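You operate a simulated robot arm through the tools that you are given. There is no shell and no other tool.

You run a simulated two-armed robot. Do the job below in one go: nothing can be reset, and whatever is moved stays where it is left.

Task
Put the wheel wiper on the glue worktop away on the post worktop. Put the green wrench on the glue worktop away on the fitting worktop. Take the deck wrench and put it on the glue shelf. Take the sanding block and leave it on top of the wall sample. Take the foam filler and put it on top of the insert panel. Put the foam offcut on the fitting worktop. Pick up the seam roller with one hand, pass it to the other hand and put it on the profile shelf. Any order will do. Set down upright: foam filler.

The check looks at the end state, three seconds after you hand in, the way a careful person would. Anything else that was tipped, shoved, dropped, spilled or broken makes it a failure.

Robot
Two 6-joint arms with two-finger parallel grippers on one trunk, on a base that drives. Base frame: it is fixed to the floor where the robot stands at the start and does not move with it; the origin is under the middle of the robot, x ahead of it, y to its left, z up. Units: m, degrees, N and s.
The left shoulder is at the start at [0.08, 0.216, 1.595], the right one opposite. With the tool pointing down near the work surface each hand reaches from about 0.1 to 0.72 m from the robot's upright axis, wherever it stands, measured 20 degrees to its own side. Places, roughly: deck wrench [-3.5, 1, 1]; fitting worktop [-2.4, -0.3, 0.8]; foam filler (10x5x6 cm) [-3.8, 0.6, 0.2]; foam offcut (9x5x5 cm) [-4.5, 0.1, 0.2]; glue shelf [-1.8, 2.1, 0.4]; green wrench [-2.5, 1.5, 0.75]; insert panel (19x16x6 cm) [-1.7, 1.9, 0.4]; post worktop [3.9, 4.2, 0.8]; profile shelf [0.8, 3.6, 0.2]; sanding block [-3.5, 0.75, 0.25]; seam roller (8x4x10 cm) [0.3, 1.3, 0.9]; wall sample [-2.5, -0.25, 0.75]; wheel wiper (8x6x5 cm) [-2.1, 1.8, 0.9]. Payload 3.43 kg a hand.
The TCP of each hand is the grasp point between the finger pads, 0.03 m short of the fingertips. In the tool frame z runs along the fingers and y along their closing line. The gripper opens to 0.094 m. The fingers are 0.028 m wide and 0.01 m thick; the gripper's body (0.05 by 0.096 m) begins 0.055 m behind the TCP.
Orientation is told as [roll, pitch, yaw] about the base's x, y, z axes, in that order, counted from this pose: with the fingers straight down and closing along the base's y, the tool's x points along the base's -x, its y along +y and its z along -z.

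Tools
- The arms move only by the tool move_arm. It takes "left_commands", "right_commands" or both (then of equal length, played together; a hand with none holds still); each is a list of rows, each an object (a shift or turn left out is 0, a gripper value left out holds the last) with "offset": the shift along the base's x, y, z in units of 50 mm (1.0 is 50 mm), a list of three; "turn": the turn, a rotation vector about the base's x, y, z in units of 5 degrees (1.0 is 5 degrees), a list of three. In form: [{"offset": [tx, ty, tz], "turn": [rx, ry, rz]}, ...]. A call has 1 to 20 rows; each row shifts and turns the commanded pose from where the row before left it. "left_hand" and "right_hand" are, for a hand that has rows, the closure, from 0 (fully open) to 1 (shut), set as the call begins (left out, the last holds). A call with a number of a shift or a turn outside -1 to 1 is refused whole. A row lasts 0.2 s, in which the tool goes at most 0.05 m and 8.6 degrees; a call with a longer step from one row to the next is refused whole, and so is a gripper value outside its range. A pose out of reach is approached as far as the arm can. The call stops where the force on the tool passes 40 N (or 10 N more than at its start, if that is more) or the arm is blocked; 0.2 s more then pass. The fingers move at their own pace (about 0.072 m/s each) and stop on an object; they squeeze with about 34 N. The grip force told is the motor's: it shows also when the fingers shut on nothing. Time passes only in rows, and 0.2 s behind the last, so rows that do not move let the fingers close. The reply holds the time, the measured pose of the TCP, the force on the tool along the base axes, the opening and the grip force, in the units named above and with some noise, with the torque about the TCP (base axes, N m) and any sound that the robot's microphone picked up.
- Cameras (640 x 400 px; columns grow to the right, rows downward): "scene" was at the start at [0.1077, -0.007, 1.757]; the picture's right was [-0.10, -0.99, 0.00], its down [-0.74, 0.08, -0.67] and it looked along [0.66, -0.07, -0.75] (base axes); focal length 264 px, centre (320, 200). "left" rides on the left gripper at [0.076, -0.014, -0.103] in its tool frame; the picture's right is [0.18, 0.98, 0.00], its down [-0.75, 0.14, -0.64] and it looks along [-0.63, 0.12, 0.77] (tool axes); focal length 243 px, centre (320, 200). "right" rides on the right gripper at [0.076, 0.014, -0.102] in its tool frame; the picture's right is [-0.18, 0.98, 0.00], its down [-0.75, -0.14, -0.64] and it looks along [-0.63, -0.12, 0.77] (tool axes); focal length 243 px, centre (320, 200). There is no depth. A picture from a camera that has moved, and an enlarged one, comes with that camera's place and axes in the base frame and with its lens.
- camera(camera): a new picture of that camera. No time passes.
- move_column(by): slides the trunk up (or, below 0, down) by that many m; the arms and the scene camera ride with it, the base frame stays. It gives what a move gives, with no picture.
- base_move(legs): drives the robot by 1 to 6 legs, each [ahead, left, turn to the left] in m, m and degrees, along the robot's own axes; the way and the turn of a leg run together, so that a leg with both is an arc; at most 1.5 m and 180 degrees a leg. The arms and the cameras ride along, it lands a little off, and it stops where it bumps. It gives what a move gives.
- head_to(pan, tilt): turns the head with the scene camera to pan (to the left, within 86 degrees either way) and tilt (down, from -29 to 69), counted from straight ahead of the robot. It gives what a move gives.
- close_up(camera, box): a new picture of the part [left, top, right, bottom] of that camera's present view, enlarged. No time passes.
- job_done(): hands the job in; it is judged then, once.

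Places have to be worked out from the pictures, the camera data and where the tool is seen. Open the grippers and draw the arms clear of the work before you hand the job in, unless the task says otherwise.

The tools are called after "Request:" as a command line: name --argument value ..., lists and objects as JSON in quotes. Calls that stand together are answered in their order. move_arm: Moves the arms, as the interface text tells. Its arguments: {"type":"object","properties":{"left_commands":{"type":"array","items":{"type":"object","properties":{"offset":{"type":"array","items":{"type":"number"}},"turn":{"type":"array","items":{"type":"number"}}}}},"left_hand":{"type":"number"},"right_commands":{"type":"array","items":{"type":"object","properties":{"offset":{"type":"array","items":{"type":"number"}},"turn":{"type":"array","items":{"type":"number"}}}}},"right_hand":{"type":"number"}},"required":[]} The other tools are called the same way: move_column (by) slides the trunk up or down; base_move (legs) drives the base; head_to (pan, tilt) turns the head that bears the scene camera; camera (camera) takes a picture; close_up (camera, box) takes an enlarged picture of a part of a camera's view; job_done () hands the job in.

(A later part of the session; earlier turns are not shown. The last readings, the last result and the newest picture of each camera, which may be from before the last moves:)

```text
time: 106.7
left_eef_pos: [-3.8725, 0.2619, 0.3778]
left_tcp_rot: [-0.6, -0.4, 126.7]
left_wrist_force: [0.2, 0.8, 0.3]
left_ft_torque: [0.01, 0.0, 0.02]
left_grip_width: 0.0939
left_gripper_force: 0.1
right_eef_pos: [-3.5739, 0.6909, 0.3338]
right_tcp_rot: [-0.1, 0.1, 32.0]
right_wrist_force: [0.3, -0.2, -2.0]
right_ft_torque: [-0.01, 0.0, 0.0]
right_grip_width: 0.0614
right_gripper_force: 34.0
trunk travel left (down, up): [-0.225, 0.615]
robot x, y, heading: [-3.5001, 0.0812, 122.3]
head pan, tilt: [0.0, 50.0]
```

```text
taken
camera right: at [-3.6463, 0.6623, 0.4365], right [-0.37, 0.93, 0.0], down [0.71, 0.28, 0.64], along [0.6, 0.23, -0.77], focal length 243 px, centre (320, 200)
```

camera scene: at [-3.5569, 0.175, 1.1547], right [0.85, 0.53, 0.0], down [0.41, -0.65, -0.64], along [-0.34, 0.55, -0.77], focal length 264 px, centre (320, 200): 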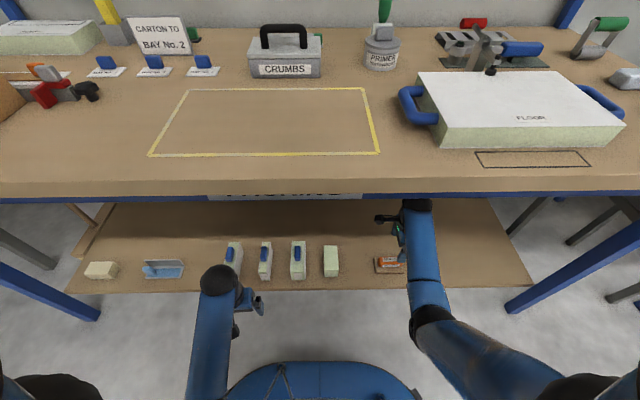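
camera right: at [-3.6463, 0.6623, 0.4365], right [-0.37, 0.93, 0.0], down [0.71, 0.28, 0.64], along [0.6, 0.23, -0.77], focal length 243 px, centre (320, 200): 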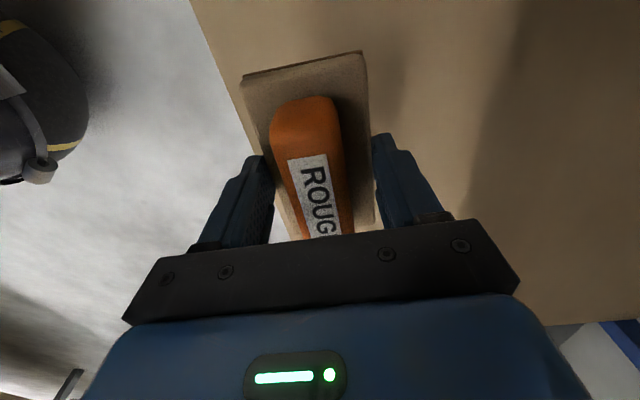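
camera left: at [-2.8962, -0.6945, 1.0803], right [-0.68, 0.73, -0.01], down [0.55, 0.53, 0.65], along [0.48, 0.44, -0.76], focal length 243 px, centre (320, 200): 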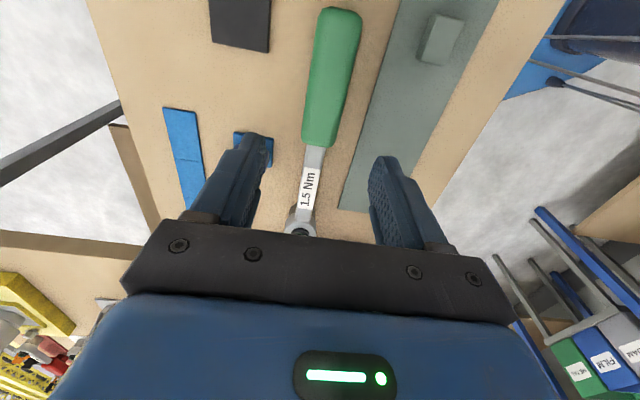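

The block is held by its wooden base (61 mm). I pull the right hand back out, then slide left 0.56 m to get the foam offcut with the left hand.

Request:
move_arm --right_commands '[{"offset": [0.288, -0.932, 0]}, {"offset": [0.288, -0.932, 0]}, {"offset": [0.288, -0.932, 0]}, {"offset": [0.288, -0.932, 0]}, {"offset": [0.2, -0.7, 0]}, {}]'

Request:
base_move --legs '[[0, 0.56, 0.4]]'

Request:
move_arm --left_commands '[{"turn": [0, 0, 1]}, {"turn": [0, 0, 1]}, {"turn": [0, 0, 1]}, {"turn": [0, 0, 1]}, {"turn": [0, 0, 1]}, {"turn": [0, 0, 1]}, {"turn": [0, 0, 1]}, {"turn": [0, 0, 1]}, {"turn": [0, 0, 1]}, {"turn": [0, 0, 1]}, {"turn": [0, 0, 1]}, {"turn": [0, 0, 1]}, {"turn": [0, 0, 1]}, {"turn": [0, 0, 1]}, {"turn": [0, 0, 1]}, {"turn": [0, 0, 1]}, {"turn": [0, 0, 1]}]' --left_hand 0

Request:
camera --camera "scene"

Request:
camera --camera "left"

```text
time: 108.0
left_eef_pos: [-3.8714, 0.2616, 0.3777]
left_tcp_rot: [-0.7, -0.4, 126.7]
left_wrist_force: [0.5, 0.4, -0.9]
left_ft_torque: [-0.01, 0.0, 0.05]
left_grip_width: 0.0939
left_gripper_force: 0.1
right_eef_pos: [-3.5067, 0.4678, 0.3326]
right_tcp_rot: [-0.1, 0.1, 32.0]
right_wrist_force: [-0.2, -0.2, -1.8]
right_ft_torque: [0.02, 0.04, 0.02]
right_grip_width: 0.0612
right_gripper_force: 34.4
trunk travel left (down, up): [-0.225, 0.615]
robot x, y, heading: [-3.4995, 0.0825, 121.7]
head pan, tilt: [0.0, 50.0]
```

```text
time: 111.2
left_eef_pos: [-4.3389, -0.0233, 0.3781]
left_tcp_rot: [-0.7, -0.4, 125.9]
left_wrist_force: [-0.8, -0.2, 0.1]
left_ft_torque: [0.02, -0.01, -0.02]
left_grip_width: 0.0943
left_gripper_force: 0.0
right_eef_pos: [-3.9709, 0.1788, 0.3315]
right_tcp_rot: [-0.1, 0.1, 31.3]
right_wrist_force: [0.3, 0.2, -2.9]
right_ft_torque: [-0.03, -0.02, -0.02]
right_grip_width: 0.0616
right_gripper_force: 34.3
trunk travel left (down, up): [-0.225, 0.615]
robot x, y, heading: [-3.968, -0.2017, 121.3]
head pan, tilt: [0.0, 50.0]
```

```text
time: 114.8
left_eef_pos: [-4.3389, -0.0254, 0.3783]
left_tcp_rot: [-0.6, -0.3, -148.9]
left_wrist_force: [-1.6, 0.0, 0.1]
left_ft_torque: [-0.04, 0.01, 0.04]
left_grip_width: 0.0938
left_gripper_force: 0.0
right_eef_pos: [-3.9721, 0.1791, 0.3313]
right_tcp_rot: [-0.1, 0.1, 31.4]
right_wrist_force: [-0.4, 0.5, -1.9]
right_ft_torque: [-0.03, -0.01, 0.0]
right_grip_width: 0.0612
right_gripper_force: 34.1
trunk travel left (down, up): [-0.225, 0.615]
robot x, y, heading: [-3.9676, -0.2086, 121.1]
head pan, tilt: [0.0, 50.0]
```

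```text
taken
camera scene: at [-4.0249, -0.1134, 1.1546], right [0.85, 0.52, 0.0], down [0.4, -0.65, -0.64], along [-0.33, 0.55, -0.77], focal length 264 px, centre (320, 200)
```

scene: 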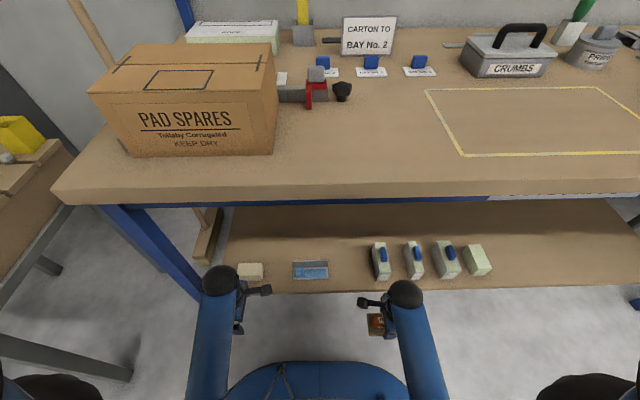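

```text
taken
camera left: at [-4.2818, 0.0252, 0.4802], right [0.67, -0.75, -0.01], down [-0.56, -0.51, 0.65], along [-0.49, -0.42, -0.76], focal length 243 px, centre (320, 200)
```

left: 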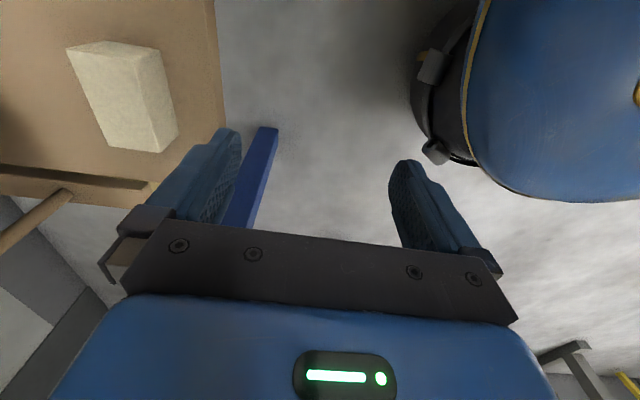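

The offcut is at about [-4.46,0.11]. I move the left hand above it under the worktop and check.

Request:
move_arm --left_commands '[{"offset": [-0.605, 0.675, 0]}, {"offset": [-0.605, 0.675, 0]}, {"offset": [-0.605, 0.675, 0]}, {"offset": [-0.605, 0.675, 0]}, {}]'

Request:
camera --camera "left"

Request:
camera --camera "scene"

```text
time: 116.0
left_eef_pos: [-4.4633, 0.1093, 0.3752]
left_tcp_rot: [-0.6, -0.4, -149.0]
left_wrist_force: [0.3, 0.3, 0.6]
left_ft_torque: [-0.02, 0.0, 0.03]
left_grip_width: 0.094
left_gripper_force: 0.0
right_eef_pos: [-3.9702, 0.1784, 0.332]
right_tcp_rot: [-0.1, 0.2, 31.2]
right_wrist_force: [0.1, -0.6, -2.8]
right_ft_torque: [0.01, -0.01, 0.0]
right_grip_width: 0.0616
right_gripper_force: 34.0
trunk travel left (down, up): [-0.225, 0.615]
robot x, y, heading: [-3.9716, -0.2043, 121.1]
head pan, tilt: [0.0, 50.0]
```

```text
taken
camera left: at [-4.4055, 0.1598, 0.4782], right [0.66, -0.75, -0.01], down [-0.57, -0.51, 0.65], along [-0.49, -0.42, -0.76], focal length 243 px, centre (320, 200)
```

left: 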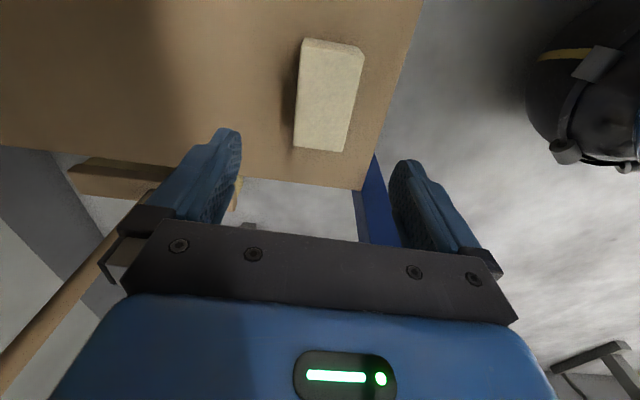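

```text
taken
camera scene: at [-4.0247, -0.1136, 1.1547], right [0.85, 0.52, 0.0], down [0.4, -0.65, -0.64], along [-0.33, 0.55, -0.77], focal length 264 px, centre (320, 200)
```

scene: 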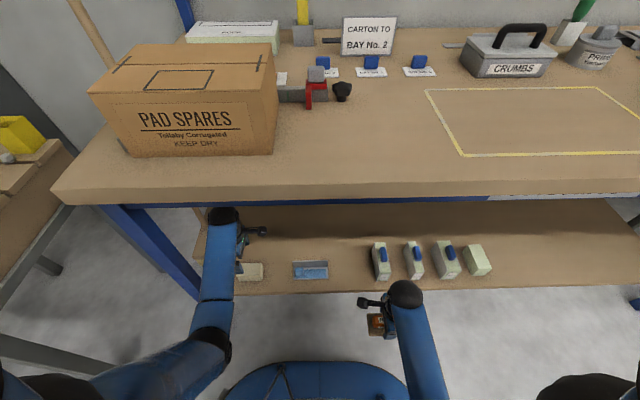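

Offset is under 1 cm and ~3° in yaw. I correct and descend to above the shelf.

Request:
move_arm --left_commands '[{"offset": [0.18, 0.04, -0.4], "turn": [0, 0, 0.6]}, {"offset": [0, 0, -0.5]}, {"offset": [0, 0, -0.5]}, {"offset": [0, 0, -0.5]}, {}]'

Request:
camera --camera "left"

```text
time: 117.2
left_eef_pos: [-4.4543, 0.1123, 0.2824]
left_tcp_rot: [-0.7, -0.3, -146.0]
left_wrist_force: [-0.2, -0.3, -0.8]
left_ft_torque: [0.01, -0.01, 0.01]
left_grip_width: 0.0938
left_gripper_force: 0.0
right_eef_pos: [-3.9712, 0.1797, 0.3316]
right_tcp_rot: [-0.1, 0.2, 31.3]
right_wrist_force: [0.0, 0.5, -2.0]
right_ft_torque: [0.01, 0.0, 0.01]
right_grip_width: 0.0616
right_gripper_force: 35.0
trunk travel left (down, up): [-0.225, 0.615]
robot x, y, heading: [-3.9715, -0.2085, 121.3]
head pan, tilt: [0.0, 50.0]
```

```text
taken
camera left: at [-4.3986, 0.1651, 0.3844], right [0.7, -0.71, -0.01], down [-0.54, -0.54, 0.65], along [-0.47, -0.45, -0.76], focal length 243 px, centre (320, 200)
```

left: 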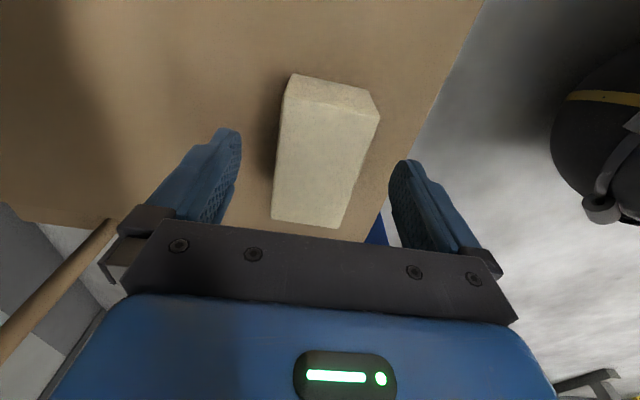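

Fingers straddle the foam. I descend the last few centimetres carefully.

Request:
move_arm --left_commands '[{"offset": [0, 0, -0.3]}, {"offset": [0, 0, -0.1]}, {"offset": [0, 0, -0.1]}, {"offset": [0, 0, -0.1]}, {"offset": [0, 0, -0.1]}, {"offset": [0, 0, -0.1]}, {"offset": [0, 0, -0.1]}, {}]'

```text
time: 118.6
left_eef_pos: [-4.451, 0.1137, 0.2507]
left_tcp_rot: [-0.4, -0.4, -146.0]
left_wrist_force: [8.1, -8.6, 33.0]
left_ft_torque: [-1.49, -1.59, -0.2]
left_grip_width: 0.094
left_gripper_force: 0.0
right_eef_pos: [-3.971, 0.1777, 0.3325]
right_tcp_rot: [-0.1, 0.2, 31.4]
right_wrist_force: [-0.4, 0.1, -2.7]
right_ft_torque: [0.03, 0.02, -0.01]
right_grip_width: 0.0613
right_gripper_force: 34.0
trunk travel left (down, up): [-0.225, 0.615]
robot x, y, heading: [-3.9683, -0.2028, 121.2]
head pan, tilt: [0.0, 50.0]
stopped in row 6 (left hand): the force on the tool passed its limit at 49 N (the readings are from after the stop); the commanded pose is now the measured one
```

Contact at the same height: the shelf surface is z≈0.221. I raise 3 mm and close on the foam.

Request:
move_arm --left_commands '[{"offset": [0, 0, 0.1]}, {}]'

Request:
move_arm --left_commands '[{}, {}, {}, {}, {}]' --left_hand 1

Request:
move_arm --left_commands '[{"offset": [0, 0, 0.3]}, {"offset": [0, 0, 0.6]}, {"offset": [0, 0, 0.6]}, {}]'

Request:
camera --camera "left"

```text
time: 119.2
left_eef_pos: [-4.452, 0.1124, 0.2519]
left_tcp_rot: [-0.5, -0.3, -146.0]
left_wrist_force: [-0.3, -0.8, 0.5]
left_ft_torque: [-0.02, 0.01, -0.03]
left_grip_width: 0.0942
left_gripper_force: 0.0
right_eef_pos: [-3.9705, 0.1779, 0.3308]
right_tcp_rot: [-0.1, 0.1, 31.3]
right_wrist_force: [-0.1, 0.0, -0.9]
right_ft_torque: [0.0, -0.01, -0.02]
right_grip_width: 0.0615
right_gripper_force: 33.8
trunk travel left (down, up): [-0.225, 0.615]
robot x, y, heading: [-3.9692, -0.2058, 121.5]
head pan, tilt: [0.0, 50.0]
```

```text
time: 120.4
left_eef_pos: [-4.4518, 0.112, 0.2518]
left_tcp_rot: [-0.5, -0.3, -146.0]
left_wrist_force: [-1.0, -0.4, 1.1]
left_ft_torque: [0.0, -0.02, 0.03]
left_grip_width: 0.0521
left_gripper_force: 34.4
right_eef_pos: [-3.9721, 0.1792, 0.3313]
right_tcp_rot: [-0.1, 0.1, 31.2]
right_wrist_force: [-0.8, -0.1, -2.3]
right_ft_torque: [0.0, 0.0, 0.02]
right_grip_width: 0.0614
right_gripper_force: 34.2
trunk travel left (down, up): [-0.225, 0.615]
robot x, y, heading: [-3.9673, -0.2075, 121.1]
head pan, tilt: [0.0, 50.0]
```

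```text
time: 121.4
left_eef_pos: [-4.4522, 0.1143, 0.3288]
left_tcp_rot: [-0.4, -0.3, -146.1]
left_wrist_force: [0.3, -0.3, -0.6]
left_ft_torque: [0.0, -0.02, -0.03]
left_grip_width: 0.0519
left_gripper_force: 34.3
right_eef_pos: [-3.9707, 0.1785, 0.3311]
right_tcp_rot: [0.0, 0.2, 31.2]
right_wrist_force: [0.1, -0.2, -2.6]
right_ft_torque: [0.0, 0.0, 0.01]
right_grip_width: 0.0614
right_gripper_force: 33.8
trunk travel left (down, up): [-0.225, 0.615]
robot x, y, heading: [-3.9676, -0.2077, 121.3]
head pan, tilt: [0.0, 50.0]
```

```text
taken
camera left: at [-4.3971, 0.1666, 0.4313], right [0.7, -0.71, -0.01], down [-0.54, -0.54, 0.65], along [-0.46, -0.45, -0.76], focal length 243 px, centre (320, 200)
```

left: 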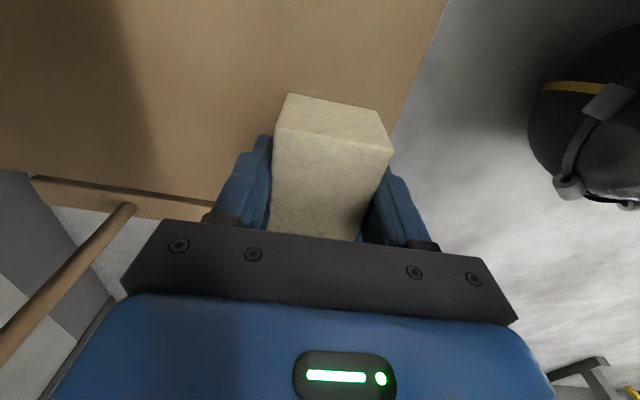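

Foam held (52 mm). I pull the left hand out, back away, raise the trunk, turn around and go along the aisle to the fitting table.

Request:
move_arm --left_commands '[{"offset": [0.55, -0.7, 0.1]}, {"offset": [0.55, -0.7, 0.1]}, {"offset": [0.55, -0.7, 0]}, {"offset": [0.55, -0.7, 0]}, {}]'

Request:
base_move --legs '[[-0.2, 0, 0]]'

Request:
move_column --by 0.4

Request:
move_column --by 0.21

Request:
base_move --legs '[[0, 0, 90.7], [0, 0, 90.7], [0, 1.45, 0]]'

Request:
camera --camera "scene"

```text
time: 122.6
left_eef_pos: [-4.3434, -0.0261, 0.3397]
left_tcp_rot: [-0.6, -0.3, -146.0]
left_wrist_force: [-0.3, -0.3, 0.4]
left_ft_torque: [0.01, 0.02, 0.01]
left_grip_width: 0.0519
left_gripper_force: 34.8
right_eef_pos: [-3.9718, 0.1789, 0.331]
right_tcp_rot: [-0.1, 0.1, 31.3]
right_wrist_force: [-0.7, 0.5, -1.0]
right_ft_torque: [-0.02, -0.01, 0.05]
right_grip_width: 0.0613
right_gripper_force: 34.5
trunk travel left (down, up): [-0.225, 0.615]
robot x, y, heading: [-3.9668, -0.2075, 121.0]
head pan, tilt: [0.0, 50.0]
```

```text
time: 124.1
left_eef_pos: [-4.2422, -0.1892, 0.3396]
left_tcp_rot: [-0.4, -0.3, -146.2]
left_wrist_force: [-0.7, 0.0, 0.1]
left_ft_torque: [0.0, 0.02, 0.0]
left_grip_width: 0.0519
left_gripper_force: 34.4
right_eef_pos: [-3.8709, 0.0132, 0.3325]
right_tcp_rot: [0.0, 0.2, 31.2]
right_wrist_force: [-0.7, -1.7, -2.2]
right_ft_torque: [0.0, 0.01, 0.0]
right_grip_width: 0.0615
right_gripper_force: 34.0
trunk travel left (down, up): [-0.225, 0.615]
robot x, y, heading: [-3.8665, -0.3713, 121.1]
head pan, tilt: [0.0, 50.0]
```

```text
time: 128.0
left_eef_pos: [-4.2428, -0.1898, 0.7395]
left_tcp_rot: [-0.5, -0.3, -146.1]
left_wrist_force: [0.1, 0.2, 0.6]
left_ft_torque: [0.01, -0.01, 0.0]
left_grip_width: 0.0519
left_gripper_force: 34.3
right_eef_pos: [-3.8706, 0.0139, 0.7307]
right_tcp_rot: [-0.1, 0.1, 31.2]
right_wrist_force: [0.9, 0.8, -2.1]
right_ft_torque: [-0.01, 0.01, -0.03]
right_grip_width: 0.0614
right_gripper_force: 34.3
trunk travel left (down, up): [-0.625, 0.215]
robot x, y, heading: [-3.8676, -0.3704, 121.0]
head pan, tilt: [0.0, 50.0]
```

```text
time: 130.2
left_eef_pos: [-4.2414, -0.1908, 0.9485]
left_tcp_rot: [-0.5, -0.3, -146.1]
left_wrist_force: [-0.5, 1.0, -0.7]
left_ft_torque: [0.0, 0.0, 0.02]
left_grip_width: 0.052
left_gripper_force: 33.8
right_eef_pos: [-3.8711, 0.0138, 0.941]
right_tcp_rot: [-0.1, 0.1, 31.2]
right_wrist_force: [-0.2, 0.9, -1.5]
right_ft_torque: [0.02, -0.03, 0.02]
right_grip_width: 0.0618
right_gripper_force: 33.7
trunk travel left (down, up): [-0.835, 0.005]
robot x, y, heading: [-3.8661, -0.37, 121.1]
head pan, tilt: [0.0, 50.0]
```

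```text
time: 145.1
left_eef_pos: [-2.2811, 0.2753, 0.9482]
left_tcp_rot: [-0.5, -0.5, 37.2]
left_wrist_force: [0.5, 1.2, 0.3]
left_ft_torque: [-0.02, -0.02, -0.03]
left_grip_width: 0.0519
left_gripper_force: 34.5
right_eef_pos: [-2.6396, 0.0497, 0.9409]
right_tcp_rot: [-0.1, 0.1, -145.4]
right_wrist_force: [0.2, 0.1, -2.8]
right_ft_torque: [0.02, -0.01, -0.03]
right_grip_width: 0.0616
right_gripper_force: 34.6
trunk travel left (down, up): [-0.835, 0.005]
robot x, y, heading: [-2.6658, 0.4312, -55.7]
head pan, tilt: [0.0, 50.0]
```

```text
taken
camera scene: at [-2.6055, 0.3458, 1.7646], right [-0.82, -0.57, 0.0], down [-0.43, 0.63, -0.64], along [0.36, -0.53, -0.77], focal length 264 px, centre (320, 200)
```

scene: 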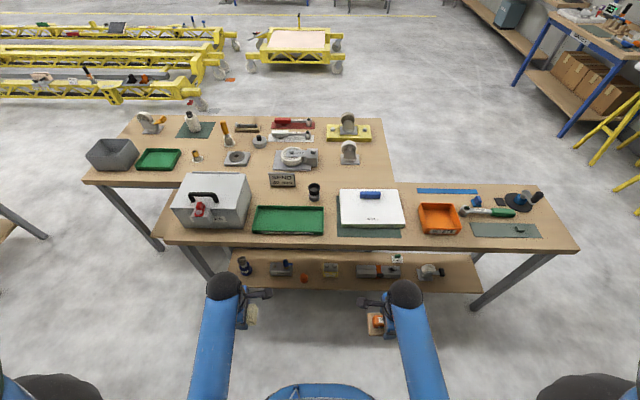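

The wrench lies as placed. I close in on the table: ahead 0.27 m with a small heading fix.

Request:
base_move --legs '[[0.26, 0, -1.6]]'

Request:
head_to --pan 0 --tilt 60

Request:
camera --camera "scene"

Request:
close_up --camera "scene" --box '[180, 130, 440, 292]'

```text
time: 147.0
left_eef_pos: [-2.143, 0.0419, 0.9504]
left_tcp_rot: [-0.5, -0.3, 35.2]
left_wrist_force: [-0.1, 0.9, 0.3]
left_ft_torque: [0.01, -0.05, 0.01]
left_grip_width: 0.0521
left_gripper_force: 34.2
right_eef_pos: [-2.5098, -0.1688, 0.941]
right_tcp_rot: [0.1, 0.2, -147.4]
right_wrist_force: [-0.6, -0.2, -2.2]
right_ft_torque: [-0.03, 0.0, 0.0]
right_grip_width: 0.0613
right_gripper_force: 33.8
trunk travel left (down, up): [-0.835, 0.005]
robot x, y, heading: [-2.5199, 0.2172, -57.7]
head pan, tilt: [0.0, 50.0]
```

```text
time: 147.7
left_eef_pos: [-2.14, 0.0416, 0.9498]
left_tcp_rot: [-0.4, -0.3, 35.3]
left_wrist_force: [0.1, -0.1, 0.0]
left_ft_torque: [-0.02, 0.0, 0.0]
left_grip_width: 0.0522
left_gripper_force: 33.6
right_eef_pos: [-2.5091, -0.1693, 0.9416]
right_tcp_rot: [-0.1, 0.0, -147.5]
right_wrist_force: [-0.2, 0.4, -2.2]
right_ft_torque: [-0.02, -0.01, -0.01]
right_grip_width: 0.0614
right_gripper_force: 34.5
trunk travel left (down, up): [-0.835, 0.005]
robot x, y, heading: [-2.5175, 0.2142, -57.4]
head pan, tilt: [0.0, 60.0]
```

```text
taken
camera scene: at [-2.4684, 0.1343, 1.7522], right [-0.84, -0.54, 0.0], down [-0.46, 0.73, -0.5], along [0.27, -0.42, -0.87], focal length 264 px, centre (320, 200)
```

scene: 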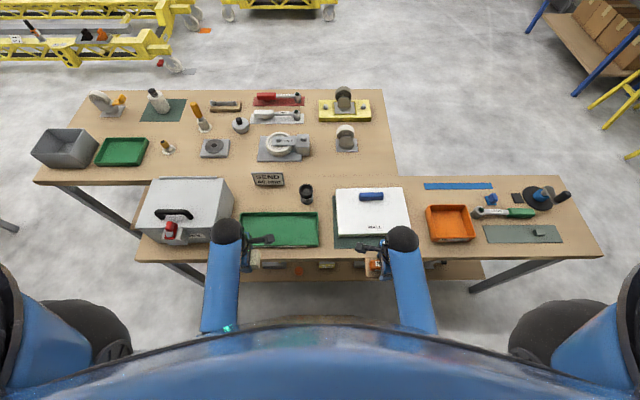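

```text
2.46 times, centred on (310, 211) of scene
camera zoom: at [-2.4684, 0.1343, 1.7522], right [-0.84, -0.54, 0.0], down [-0.46, 0.73, -0.5], along [0.27, -0.42, -0.87], focal length 649 px, centre (345, 173)
```

zoom: 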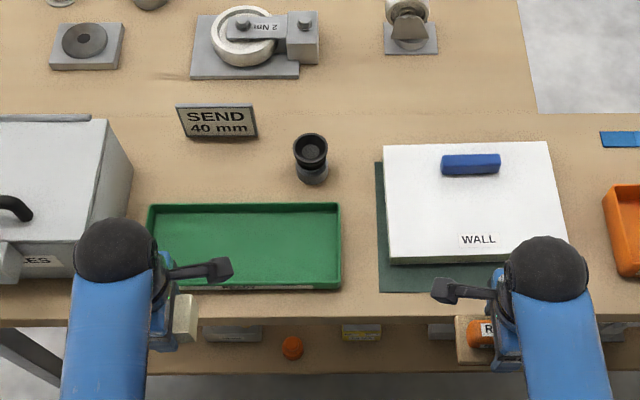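

I place the sanding block first: target is the free front part of the WALL panel, at about [-2.404,-0.325]. I raise the right hand while moving it over the panel.

Request:
move_arm --right_commands '[{"offset": [0.3, -0.45, 0.55]}, {"offset": [0.4, -0.6, 0.55]}, {"offset": [0.45, -0.65, 0.1]}, {"offset": [0.45, -0.7, 0]}, {"offset": [0.5, -0.72, 0]}, {}]'

Request:
camera --camera "right"

Request:
close_up --camera "scene" --box '[180, 130, 440, 292]'

```text
time: 149.1
left_eef_pos: [-2.141, 0.0407, 0.9496]
left_tcp_rot: [-0.6, -0.3, 35.2]
left_wrist_force: [0.0, -0.4, 0.2]
left_ft_torque: [0.02, -0.01, 0.0]
left_grip_width: 0.0518
left_gripper_force: 33.7
right_eef_pos: [-2.4039, -0.3252, 1.0011]
right_tcp_rot: [-0.1, 0.1, -147.5]
right_wrist_force: [0.1, -0.6, -2.2]
right_ft_torque: [-0.02, 0.0, -0.02]
right_grip_width: 0.0614
right_gripper_force: 33.9
trunk travel left (down, up): [-0.835, 0.005]
robot x, y, heading: [-2.5185, 0.2177, -57.1]
head pan, tilt: [0.0, 60.0]
```

```text
taken
camera right: at [-2.3315, -0.298, 1.104], right [0.37, -0.93, 0.0], down [-0.71, -0.29, 0.64], along [-0.6, -0.24, -0.77], focal length 243 px, centre (320, 200)
```

right: 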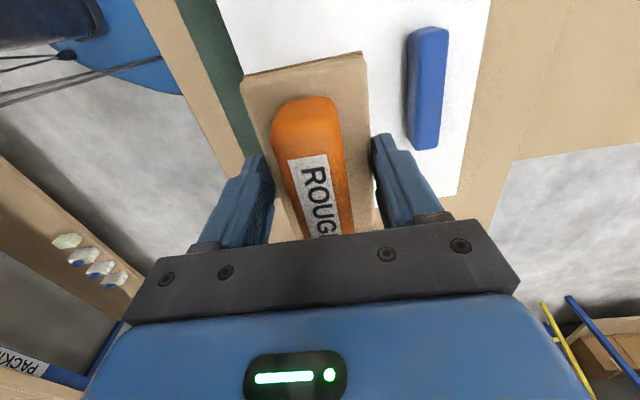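

```text
2.46 times, centred on (310, 211) of scene
camera zoom: at [-2.4676, 0.1332, 1.7521], right [-0.84, -0.54, 0.0], down [-0.47, 0.73, -0.5], along [0.27, -0.42, -0.87], focal length 649 px, centre (345, 173)
```

zoom: 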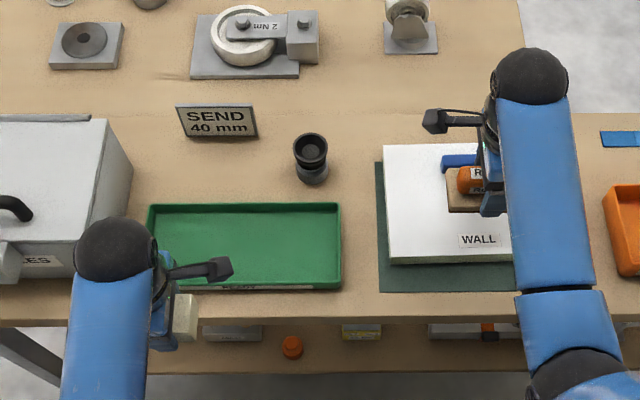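

The block is over the middle front part of the panel, clear of the blue handle and the edge. I lower until touch.

Request:
move_arm --right_commands '[{"offset": [0, 0, -0.4]}, {"offset": [0, 0, -0.2]}, {"offset": [0, 0, -0.1]}, {"offset": [0, 0, -0.1]}, {"offset": [0, 0, -0.1]}, {"offset": [0, 0, -0.1]}, {"offset": [0, 0, -0.1]}, {"offset": [0, 0, -0.1]}, {"offset": [0, 0, -0.1]}, {"offset": [0, 0, -0.1]}, {"offset": [0, 0, -0.1]}, {"offset": [0, 0, -0.1]}, {"offset": [0, 0, -0.1]}]'

```text
time: 151.9
left_eef_pos: [-2.1406, 0.0425, 0.9504]
left_tcp_rot: [-0.5, -0.4, 35.2]
left_wrist_force: [0.3, -0.6, -0.1]
left_ft_torque: [-0.05, 0.0, -0.03]
left_grip_width: 0.052
left_gripper_force: 34.1
right_eef_pos: [-2.4032, -0.3281, 0.9186]
right_tcp_rot: [0.4, 0.0, -147.7]
right_wrist_force: [-0.2, -4.3, 14.3]
right_ft_torque: [0.4, 0.11, -0.05]
right_grip_width: 0.0614
right_gripper_force: 34.0
trunk travel left (down, up): [-0.835, 0.005]
robot x, y, heading: [-2.5204, 0.2115, -57.4]
head pan, tilt: [0.0, 60.0]
```

Contact is made (14 N) – the block sits on the panel. I open and lift.

Request:
move_arm --right_commands '[{"offset": [0, 0, 0.02]}, {}, {}]' --right_hand 0.1

Request:
move_arm --right_commands '[{"offset": [0, 0, 0.2]}, {"offset": [0, 0, 0.5]}, {"offset": [0, 0, 0.5]}, {"offset": [0, 0, 0.4]}, {}]'

Request:
camera --camera "right"

```text
time: 152.7
left_eef_pos: [-2.1394, 0.0406, 0.9479]
left_tcp_rot: [-0.5, -0.3, 35.2]
left_wrist_force: [-0.4, -0.1, 0.3]
left_ft_torque: [-0.02, 0.0, -0.01]
left_grip_width: 0.052
left_gripper_force: 34.2
right_eef_pos: [-2.4042, -0.327, 0.9183]
right_tcp_rot: [-0.1, 0.1, -147.5]
right_wrist_force: [0.5, 0.1, -0.2]
right_ft_torque: [0.0, 0.02, -0.04]
right_grip_width: 0.0847
right_gripper_force: 0.1
trunk travel left (down, up): [-0.835, 0.005]
robot x, y, heading: [-2.5169, 0.2142, -57.4]
head pan, tilt: [0.0, 60.0]
```

```text
time: 153.9
left_eef_pos: [-2.1406, 0.041, 0.9503]
left_tcp_rot: [-0.5, -0.3, 35.2]
left_wrist_force: [-0.1, 0.3, 0.1]
left_ft_torque: [0.01, 0.01, 0.05]
left_grip_width: 0.0516
left_gripper_force: 33.8
right_eef_pos: [-2.4025, -0.3259, 0.9983]
right_tcp_rot: [-0.1, 0.1, -147.5]
right_wrist_force: [-0.2, 0.5, 1.1]
right_ft_torque: [0.02, 0.02, 0.01]
right_grip_width: 0.0846
right_gripper_force: 0.0
trunk travel left (down, up): [-0.835, 0.005]
robot x, y, heading: [-2.5178, 0.2138, -57.3]
head pan, tilt: [0.0, 60.0]
```

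```text
taken
camera right: at [-2.3302, -0.2982, 1.1014], right [0.37, -0.93, 0.0], down [-0.71, -0.29, 0.64], along [-0.6, -0.24, -0.77], focal length 243 px, centre (320, 200)
```

right: 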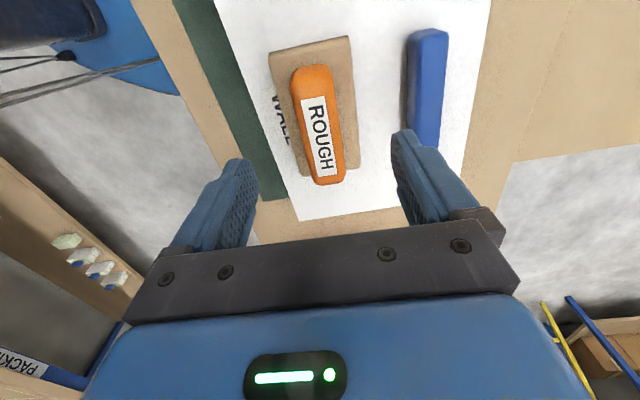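

The sanding block rests on the wall sample. I bring the right hand back and rotate it to neutral, while the left hand moves the foam offcut over the free spot behind the green tray.

Request:
move_arm --right_commands '[{"offset": [-0.5, 0.72, 0]}, {"offset": [-0.45, 0.7, 0]}, {"offset": [-0.45, 0.65, -0.1]}, {"offset": [-0.4, 0.6, -0.3], "turn": [0, 0, 1]}, {"offset": [-0.3, 0.45, -0.3], "turn": [0, 0, 1]}, {"turn": [0, 0, 1]}, {"turn": [0, 0, 1]}, {"turn": [0, 0, 1]}, {"turn": [0, 0, 1]}, {"turn": [0, 0, 1]}, {"turn": [0, 0, 1]}, {"turn": [0, 0, 1]}, {"turn": [0, 0, 1]}, {"turn": [0, 0, 1]}, {"turn": [0, 0, 1]}, {"turn": [0, 0, 1]}, {"turn": [0, 0, 1]}, {"turn": [0, 0, 1]}, {"turn": [0, 0, 1]}, {"turn": [0, 0, 1]}]' --right_hand 0

Request:
move_arm --left_commands '[{"offset": [0.43, -0.767, 0.1]}, {"offset": [0.43, -0.767, 0.1]}, {"offset": [0.43, -0.767, 0]}, {"offset": [0.43, -0.767, 0]}, {"offset": [0.43, -0.767, 0]}, {"offset": [0.43, -0.767, 0]}, {}]'

Request:
camera --camera "left"

Request:
close_up --camera "scene" --box '[180, 130, 440, 292]'

```text
time: 158.1
left_eef_pos: [-2.1409, 0.0404, 0.9494]
left_tcp_rot: [-0.5, -0.3, 35.2]
left_wrist_force: [-0.7, 0.0, 0.5]
left_ft_torque: [-0.02, -0.03, -0.01]
left_grip_width: 0.052
left_gripper_force: 33.8
right_eef_pos: [-2.5082, -0.1716, 0.9619]
right_tcp_rot: [-0.2, 0.1, -62.5]
right_wrist_force: [-0.6, 1.0, 0.5]
right_ft_torque: [-0.01, -0.02, 0.0]
right_grip_width: 0.094
right_gripper_force: 0.1
trunk travel left (down, up): [-0.835, 0.005]
robot x, y, heading: [-2.5185, 0.2143, -57.6]
head pan, tilt: [0.0, 60.0]
```

```text
time: 159.7
left_eef_pos: [-2.0127, -0.1882, 0.9578]
left_tcp_rot: [-0.5, -0.3, 35.1]
left_wrist_force: [0.8, -0.4, 0.4]
left_ft_torque: [-0.01, 0.03, 0.02]
left_grip_width: 0.0521
left_gripper_force: 33.6
right_eef_pos: [-2.5081, -0.1712, 0.9631]
right_tcp_rot: [-0.1, 0.2, -62.4]
right_wrist_force: [0.7, -0.1, -0.1]
right_ft_torque: [-0.02, 0.0, 0.0]
right_grip_width: 0.0939
right_gripper_force: 0.2
trunk travel left (down, up): [-0.835, 0.005]
robot x, y, heading: [-2.5183, 0.2151, -57.6]
head pan, tilt: [0.0, 60.0]
```

```text
taken
camera left: at [-2.0698, -0.2442, 1.0613], right [-0.72, 0.7, -0.01], down [0.53, 0.55, 0.65], along [0.46, 0.46, -0.76], focal length 243 px, centre (320, 200)
```

left: 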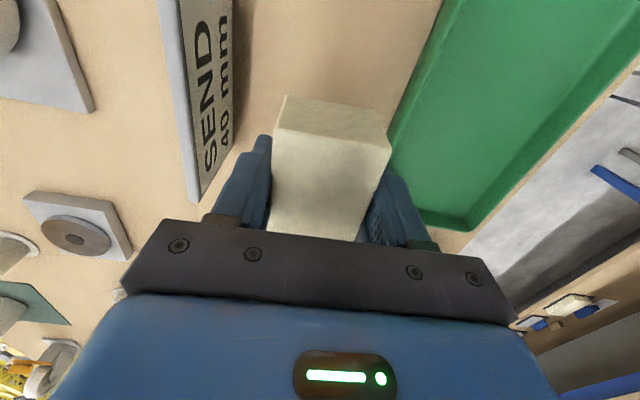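

```text
2.46 times, centred on (310, 211) of scene
camera zoom: at [-2.4679, 0.1339, 1.7521], right [-0.84, -0.54, 0.0], down [-0.46, 0.73, -0.5], along [0.27, -0.42, -0.87], focal length 649 px, centre (345, 173)
```

zoom: 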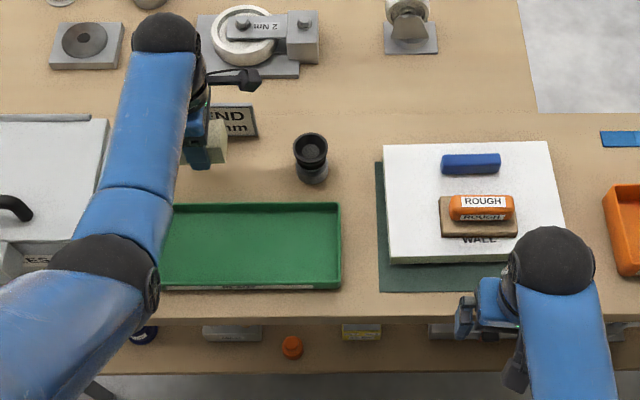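

The offcut is centred between the sign and the green tray. I lower it to touch.

Request:
move_arm --left_commands '[{"offset": [0, 0, -0.5]}, {"offset": [0, 0, -0.5]}, {"offset": [0, 0, -0.2]}, {"offset": [0, 0, -0.1]}, {"offset": [0, 0, -0.1]}, {"offset": [0, 0, -0.1]}, {"offset": [0, 0, -0.1]}, {"offset": [0, 0, -0.1]}]'

```text
time: 161.5
left_eef_pos: [-2.0116, -0.1899, 0.8805]
left_tcp_rot: [-1.1, -0.5, 35.3]
left_wrist_force: [-0.3, 4.4, 37.2]
left_ft_torque: [0.38, 0.38, -0.09]
left_grip_width: 0.0524
left_gripper_force: 34.4
right_eef_pos: [-2.5103, -0.1685, 0.9637]
right_tcp_rot: [0.0, -0.1, -62.5]
right_wrist_force: [0.8, 0.0, -0.1]
right_ft_torque: [-0.01, 0.03, 0.02]
right_grip_width: 0.0941
right_gripper_force: 0.1
trunk travel left (down, up): [-0.835, 0.005]
robot x, y, heading: [-2.522, 0.2128, -57.9]
head pan, tilt: [0.0, 60.0]
```

Touchdown. I open part way (about 70 mm) and lift straight.

Request:
move_arm --left_commands '[{"offset": [0, 0, 0.04]}, {}, {}]' --left_hand 0.25

Request:
move_arm --left_commands '[{"offset": [0, 0, 0.2]}, {"offset": [0, 0, 0.5]}, {"offset": [0, 0, 0.6]}, {"offset": [0, 0, 0.4]}, {}]'

Request:
camera --camera "left"

```text
time: 162.3
left_eef_pos: [-2.0102, -0.1932, 0.8824]
left_tcp_rot: [-0.9, -0.3, 35.2]
left_wrist_force: [10.1, -11.5, 30.0]
left_ft_torque: [0.36, 0.61, 0.1]
left_grip_width: 0.0615
left_gripper_force: 0.0
right_eef_pos: [-2.5079, -0.1702, 0.9629]
right_tcp_rot: [-0.1, 0.0, -62.5]
right_wrist_force: [-0.8, 0.4, 0.0]
right_ft_torque: [-0.01, 0.01, 0.0]
right_grip_width: 0.0941
right_gripper_force: 0.1
trunk travel left (down, up): [-0.835, 0.005]
robot x, y, heading: [-2.5203, 0.2138, -57.6]
head pan, tilt: [0.0, 60.0]
```

```text
time: 163.5
left_eef_pos: [-2.0096, -0.1888, 0.9614]
left_tcp_rot: [-0.5, -0.4, 35.2]
left_wrist_force: [-0.1, -0.3, -0.3]
left_ft_torque: [0.0, 0.01, 0.0]
left_grip_width: 0.0704
left_gripper_force: 0.1
right_eef_pos: [-2.5068, -0.1708, 0.9634]
right_tcp_rot: [-0.1, 0.1, -62.5]
right_wrist_force: [0.1, 0.1, -0.4]
right_ft_torque: [-0.02, 0.01, 0.0]
right_grip_width: 0.094
right_gripper_force: 0.1
trunk travel left (down, up): [-0.835, 0.005]
robot x, y, heading: [-2.5184, 0.2116, -57.6]
head pan, tilt: [0.0, 60.0]
```

```text
taken
camera left: at [-2.0652, -0.2461, 1.0637], right [-0.72, 0.7, -0.01], down [0.53, 0.55, 0.65], along [0.45, 0.46, -0.76], focal length 243 px, centre (320, 200)
```

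left: 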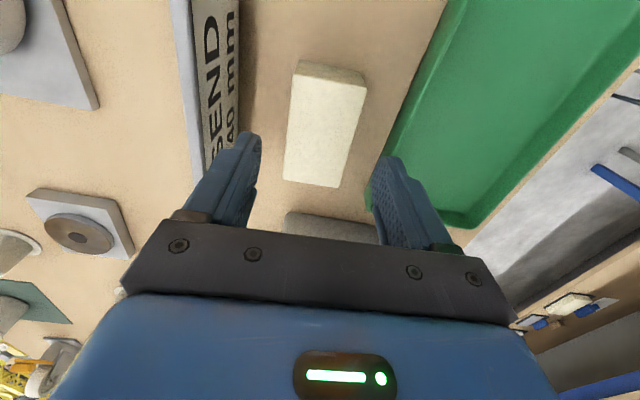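

The offcut sits clear. I pull the left hand back, neutralise its yaw, back off and turn to the packing bench again.

Request:
move_arm --left_commands '[{"offset": [-0.43, 0.767, 0]}, {"offset": [-0.43, 0.767, 0]}, {"offset": [-0.43, 0.767, 0]}, {"offset": [-0.43, 0.767, 0]}, {"offset": [-0.43, 0.767, 0], "turn": [0, 0, -1]}, {"offset": [-0.43, 0.767, 0], "turn": [0, 0, -1]}, {"turn": [0, 0, -1]}, {"turn": [0, 0, -1]}, {"turn": [0, 0, -1]}, {"turn": [0, 0, -1]}, {"turn": [0, 0, -1]}, {"turn": [0, 0, -1]}, {"turn": [0, 0, -1]}, {"turn": [0, 0, -1]}, {"turn": [0, 0, -1]}, {"turn": [0, 0, -1]}, {"turn": [0, 0, -1]}, {"turn": [0, 0, -1]}, {"turn": [0, 0, -1]}, {"turn": [0, 0, -1]}]'

Request:
move_arm --left_commands '[{"turn": [0, 0, -1]}, {"turn": [0, 0, -1]}, {"turn": [0, 0, -0.6]}]' --right_commands '[{"turn": [0, 0, 1]}, {}, {}]' --left_hand 0

Request:
base_move --legs '[[-0.27, 0, 0], [0, 0, 90], [0, 0, 90.3], [0, 0.6, 0]]'

Request:
head_to --pan -5 --tilt 45

Request:
camera --camera "scene"

```text
time: 167.7
left_eef_pos: [-2.1406, 0.0418, 0.9615]
left_tcp_rot: [-0.5, -0.3, -45.0]
left_wrist_force: [0.4, 0.1, 0.2]
left_ft_torque: [-0.01, 0.04, -0.02]
left_grip_width: 0.0704
left_gripper_force: 0.0
right_eef_pos: [-2.5083, -0.1702, 0.9631]
right_tcp_rot: [0.0, 0.2, -62.4]
right_wrist_force: [-1.2, 0.4, 0.2]
right_ft_torque: [-0.01, -0.01, 0.0]
right_grip_width: 0.094
right_gripper_force: 0.0
trunk travel left (down, up): [-0.835, 0.005]
robot x, y, heading: [-2.5172, 0.2122, -57.3]
head pan, tilt: [0.0, 60.0]
```

```text
time: 168.5
left_eef_pos: [-2.1405, 0.0404, 0.9606]
left_tcp_rot: [-0.4, -0.3, -57.9]
left_wrist_force: [-0.3, -0.1, 0.5]
left_ft_torque: [0.0, -0.01, -0.04]
left_grip_width: 0.094
left_gripper_force: 0.1
right_eef_pos: [-2.5083, -0.1708, 0.9624]
right_tcp_rot: [-0.1, 0.1, -57.6]
right_wrist_force: [0.7, -0.5, 0.3]
right_ft_torque: [0.01, -0.02, -0.01]
right_grip_width: 0.0937
right_gripper_force: 0.1
trunk travel left (down, up): [-0.835, 0.005]
robot x, y, heading: [-2.5189, 0.214, -57.2]
head pan, tilt: [0.0, 60.0]
```

```text
time: 181.1
left_eef_pos: [-3.5362, 0.279, 0.9615]
left_tcp_rot: [-0.3, -0.3, 123.3]
left_wrist_force: [-0.4, 0.3, 0.3]
left_ft_torque: [-0.01, 0.01, -0.02]
left_grip_width: 0.0938
left_gripper_force: 0.1
right_eef_pos: [-3.1727, 0.4972, 0.9606]
right_tcp_rot: [0.0, 0.1, 123.5]
right_wrist_force: [0.5, -0.3, -0.1]
right_ft_torque: [-0.02, 0.02, 0.01]
right_grip_width: 0.0938
right_gripper_force: 0.0
trunk travel left (down, up): [-0.835, 0.005]
robot x, y, heading: [-3.1558, 0.1089, 123.4]
head pan, tilt: [0.0, 60.0]
```

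```text
time: 181.9
left_eef_pos: [-3.5359, 0.2784, 0.9616]
left_tcp_rot: [-0.4, -0.3, 123.3]
left_wrist_force: [-0.1, -0.1, 1.0]
left_ft_torque: [-0.02, 0.03, 0.02]
left_grip_width: 0.0937
left_gripper_force: 0.0
right_eef_pos: [-3.1729, 0.4976, 0.9627]
right_tcp_rot: [-0.1, 0.0, 123.5]
right_wrist_force: [-0.5, -0.2, -0.5]
right_ft_torque: [-0.02, 0.0, 0.0]
right_grip_width: 0.0942
right_gripper_force: 0.1
trunk travel left (down, up): [-0.835, 0.005]
robot x, y, heading: [-3.1545, 0.1171, 123.7]
head pan, tilt: [-5.0, 45.0]
```

```text
taken
camera scene: at [-3.2115, 0.2095, 1.7715], right [0.88, 0.48, 0.0], down [0.34, -0.62, -0.71], along [-0.34, 0.62, -0.71], focal length 264 px, centre (320, 200)
```

scene: 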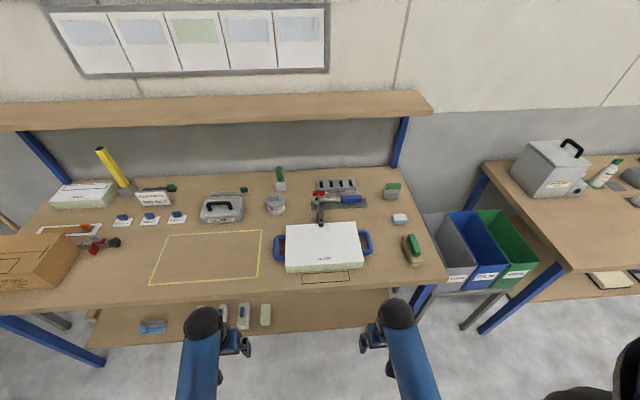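

I zoom on the deck wrench and the clamp in front of it.

Request:
close_up --camera "scene" --box '[260, 160, 420, 280]'

```text
3.33 times, centred on (340, 220) of scene
camera zoom: at [-3.2115, 0.2095, 1.7715], right [0.88, 0.48, 0.0], down [0.34, -0.62, -0.71], along [-0.34, 0.62, -0.71], focal length 879 px, centre (253, 133)
```

zoom: 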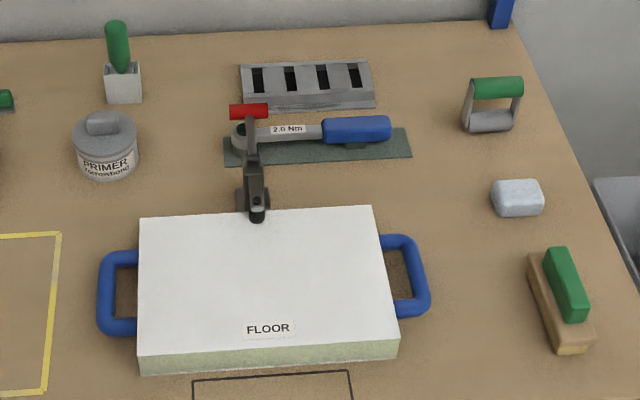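

The wrench's blue handle is at about [-3.515,1.075], axis about 35°; the tall clamp is 12 cm to its left. I lower the trunk 0.1 m for more reach, then bring both hands further ahead and up so they pass above the bench, and rotate the right hand +90° (camera side away from the clamp).

Request:
move_column --by -0.1

Request:
move_arm --left_commands '[{"offset": [-0.45, 0.65, 0.3]}, {"offset": [-0.35, 0.55, 0.5]}, {"offset": [-0.25, 0.4, 0.7]}, {"offset": [-0.25, 0.4, 0.7]}, {}]' --right_commands '[{"offset": [-0.45, 0.65, 0.3]}, {"offset": [-0.35, 0.55, 0.5]}, {"offset": [-0.25, 0.4, 0.7]}, {"offset": [-0.25, 0.4, 0.7]}, {}]'

Request:
move_arm --right_commands '[{"turn": [0, 0, 1]}, {"turn": [0, 0, 1]}, {"turn": [0, 0, 1]}, {"turn": [0, 0, 1]}, {"turn": [0, 0, 1]}, {"turn": [0, 0, 1]}, {"turn": [0, 0, 1]}, {"turn": [0, 0, 1]}, {"turn": [0, 0, 1]}, {"turn": [0, 0, 1]}, {"turn": [0, 0, 1]}, {"turn": [0, 0, 1]}, {"turn": [0, 0, 1]}, {"turn": [0, 0, 1]}, {"turn": [0, 0, 1]}, {"turn": [0, 0, 1]}, {"turn": [0, 0, 1]}, {"turn": [0, 0, 1]}, {"turn": [0, 0, 0.3]}]'

```text
time: 183.2
left_eef_pos: [-3.5366, 0.277, 0.861]
left_tcp_rot: [-0.5, -0.3, 123.4]
left_wrist_force: [0.5, 0.2, 0.1]
left_ft_torque: [-0.03, -0.01, 0.0]
left_grip_width: 0.0942
left_gripper_force: 0.1
right_eef_pos: [-3.1736, 0.498, 0.8631]
right_tcp_rot: [-0.1, 0.1, 123.5]
right_wrist_force: [-0.8, 1.0, 0.6]
right_ft_torque: [0.01, -0.02, -0.04]
right_grip_width: 0.0939
right_gripper_force: 0.1
trunk travel left (down, up): [-0.735, 0.105]
robot x, y, heading: [-3.1541, 0.1136, 123.7]
head pan, tilt: [-5.0, 45.0]
```

```text
time: 184.4
left_eef_pos: [-3.6065, 0.3806, 0.9488]
left_tcp_rot: [-0.5, -0.4, 123.3]
left_wrist_force: [-0.3, -0.3, 0.2]
left_ft_torque: [0.0, -0.02, 0.0]
left_grip_width: 0.0939
left_gripper_force: 0.1
left hand out of reach, approached as far as the arm can: row 4
right_eef_pos: [-3.2418, 0.6021, 0.9436]
right_tcp_rot: [-0.1, 0.0, 123.5]
right_wrist_force: [-0.2, -0.6, 1.0]
right_ft_torque: [0.0, 0.0, 0.0]
right_grip_width: 0.0941
right_gripper_force: 0.0
right hand out of reach, approached as far as the arm can: row 4
trunk travel left (down, up): [-0.735, 0.105]
robot x, y, heading: [-3.1556, 0.1128, 123.4]
head pan, tilt: [-5.0, 45.0]
```

```text
time: 188.4
left_eef_pos: [-3.6055, 0.3802, 0.9491]
left_tcp_rot: [-0.5, -0.6, 123.3]
left_wrist_force: [-0.4, 0.2, -0.3]
left_ft_torque: [0.01, 0.0, -0.01]
left_grip_width: 0.0941
left_gripper_force: 0.1
right_eef_pos: [-3.2408, 0.602, 0.9422]
right_tcp_rot: [-0.1, 0.1, -144.8]
right_wrist_force: [1.0, 0.2, 0.1]
right_ft_torque: [0.0, -0.01, -0.02]
right_grip_width: 0.0938
right_gripper_force: 0.2
trunk travel left (down, up): [-0.735, 0.105]
robot x, y, heading: [-3.1552, 0.1119, 123.5]
head pan, tilt: [-5.0, 45.0]
```

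I need a bit more height over the FLOOR panel; I extend both hands 6 cm more and raise them.

Request:
move_arm --left_commands '[{"offset": [-0.4, 0.6, 0.2]}, {"offset": [-0.3, 0.45, 0.5]}, {"offset": [0, 0, 0.5]}, {}]' --right_commands '[{"offset": [-0.4, 0.6, 0.2]}, {"offset": [-0.3, 0.45, 0.5]}, {"offset": [0, 0, 0.5]}, {}]' --right_hand 0.2

Request:
head_to --pan -15 --tilt 55

Request:
camera --camera "scene"

```text
time: 189.4
left_eef_pos: [-3.6465, 0.4445, 0.9775]
left_tcp_rot: [-0.5, -0.4, 123.3]
left_wrist_force: [0.4, -0.8, 0.4]
left_ft_torque: [0.03, -0.01, -0.01]
left_grip_width: 0.0938
left_gripper_force: 0.1
left hand out of reach, approached as far as the arm can: row 2, 3
right_eef_pos: [-3.2831, 0.6617, 0.9677]
right_tcp_rot: [-0.1, 0.1, -144.9]
right_wrist_force: [0.0, -0.8, 0.0]
right_ft_torque: [0.01, 0.02, -0.01]
right_grip_width: 0.0752
right_gripper_force: 0.1
right hand out of reach, approached as far as the arm can: row 2, 3
trunk travel left (down, up): [-0.735, 0.105]
robot x, y, heading: [-3.1538, 0.1143, 123.3]
head pan, tilt: [-5.0, 45.0]
```

```text
time: 190.1
left_eef_pos: [-3.6468, 0.4452, 0.9776]
left_tcp_rot: [-0.5, -0.3, 123.4]
left_wrist_force: [0.7, 0.5, 0.1]
left_ft_torque: [0.0, 0.0, 0.04]
left_grip_width: 0.0938
left_gripper_force: 0.0
right_eef_pos: [-3.2824, 0.664, 0.9671]
right_tcp_rot: [-0.3, 0.0, -145.0]
right_wrist_force: [0.8, 0.0, 0.4]
right_ft_torque: [0.02, 0.01, 0.01]
right_grip_width: 0.0751
right_gripper_force: 0.0
trunk travel left (down, up): [-0.735, 0.105]
robot x, y, heading: [-3.157, 0.1147, 123.6]
head pan, tilt: [-15.0, 55.0]
```

```text
taken
camera scene: at [-3.196, 0.2068, 1.6582], right [0.95, 0.32, 0.0], down [0.26, -0.78, -0.57], along [-0.18, 0.54, -0.82], focal length 264 px, centre (320, 200)
```

scene: 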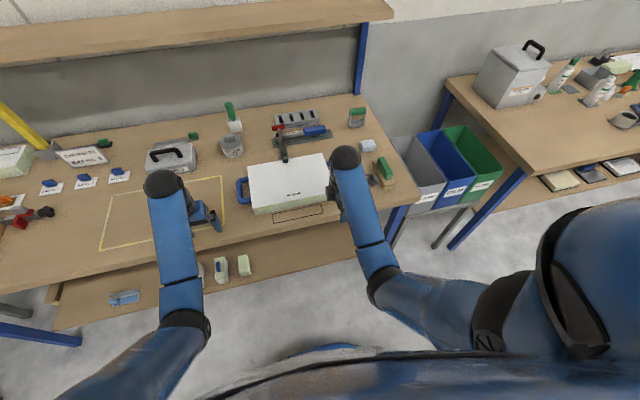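

Both hands clear the bench items on the way: CRUMBS box is ≥7 cm beyond, clamp 15 cm to the left of the right hand. I drive 0.27 m ahead.

Request:
base_move --legs '[[0.15, 0, -0.5], [0.12, 0, 0]]'

Request:
camera --camera "scene"

Request:
camera --camera "right"

```text
time: 192.3
left_eef_pos: [-3.7887, 0.6649, 0.9789]
left_tcp_rot: [-0.4, -0.5, 122.9]
left_wrist_force: [0.1, 0.0, 0.3]
left_ft_torque: [-0.01, -0.02, 0.01]
left_grip_width: 0.0941
left_gripper_force: 0.1
right_eef_pos: [-3.421, 0.8808, 0.9694]
right_tcp_rot: [-0.4, 0.2, -145.3]
right_wrist_force: [0.1, -0.7, 1.0]
right_ft_torque: [0.02, 0.06, 0.0]
right_grip_width: 0.0754
right_gripper_force: 0.1
trunk travel left (down, up): [-0.735, 0.105]
robot x, y, heading: [-3.2974, 0.326, 122.9]
head pan, tilt: [-15.0, 55.0]
```

```text
taken
camera scene: at [-3.3368, 0.4226, 1.6585], right [0.95, 0.31, 0.0], down [0.26, -0.78, -0.58], along [-0.18, 0.55, -0.82], focal length 264 px, centre (320, 200)
```

scene: 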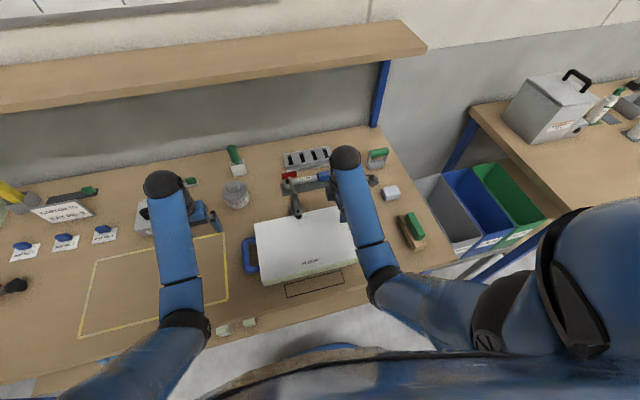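

```text
taken
camera right: at [-3.3508, 0.912, 1.0713], right [0.41, -0.91, -0.01], down [-0.7, -0.32, 0.64], along [-0.59, -0.26, -0.77], focal length 243 px, centre (320, 200)
```

right: 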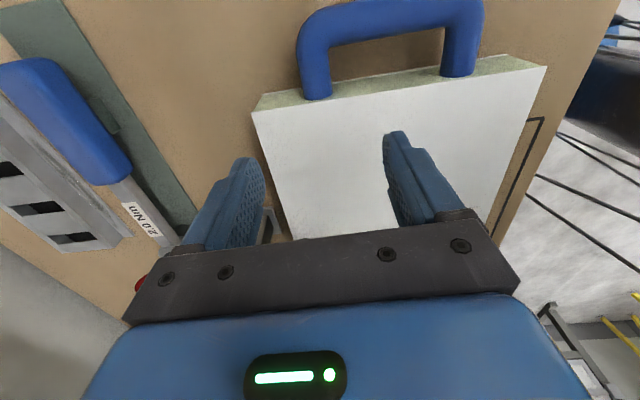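

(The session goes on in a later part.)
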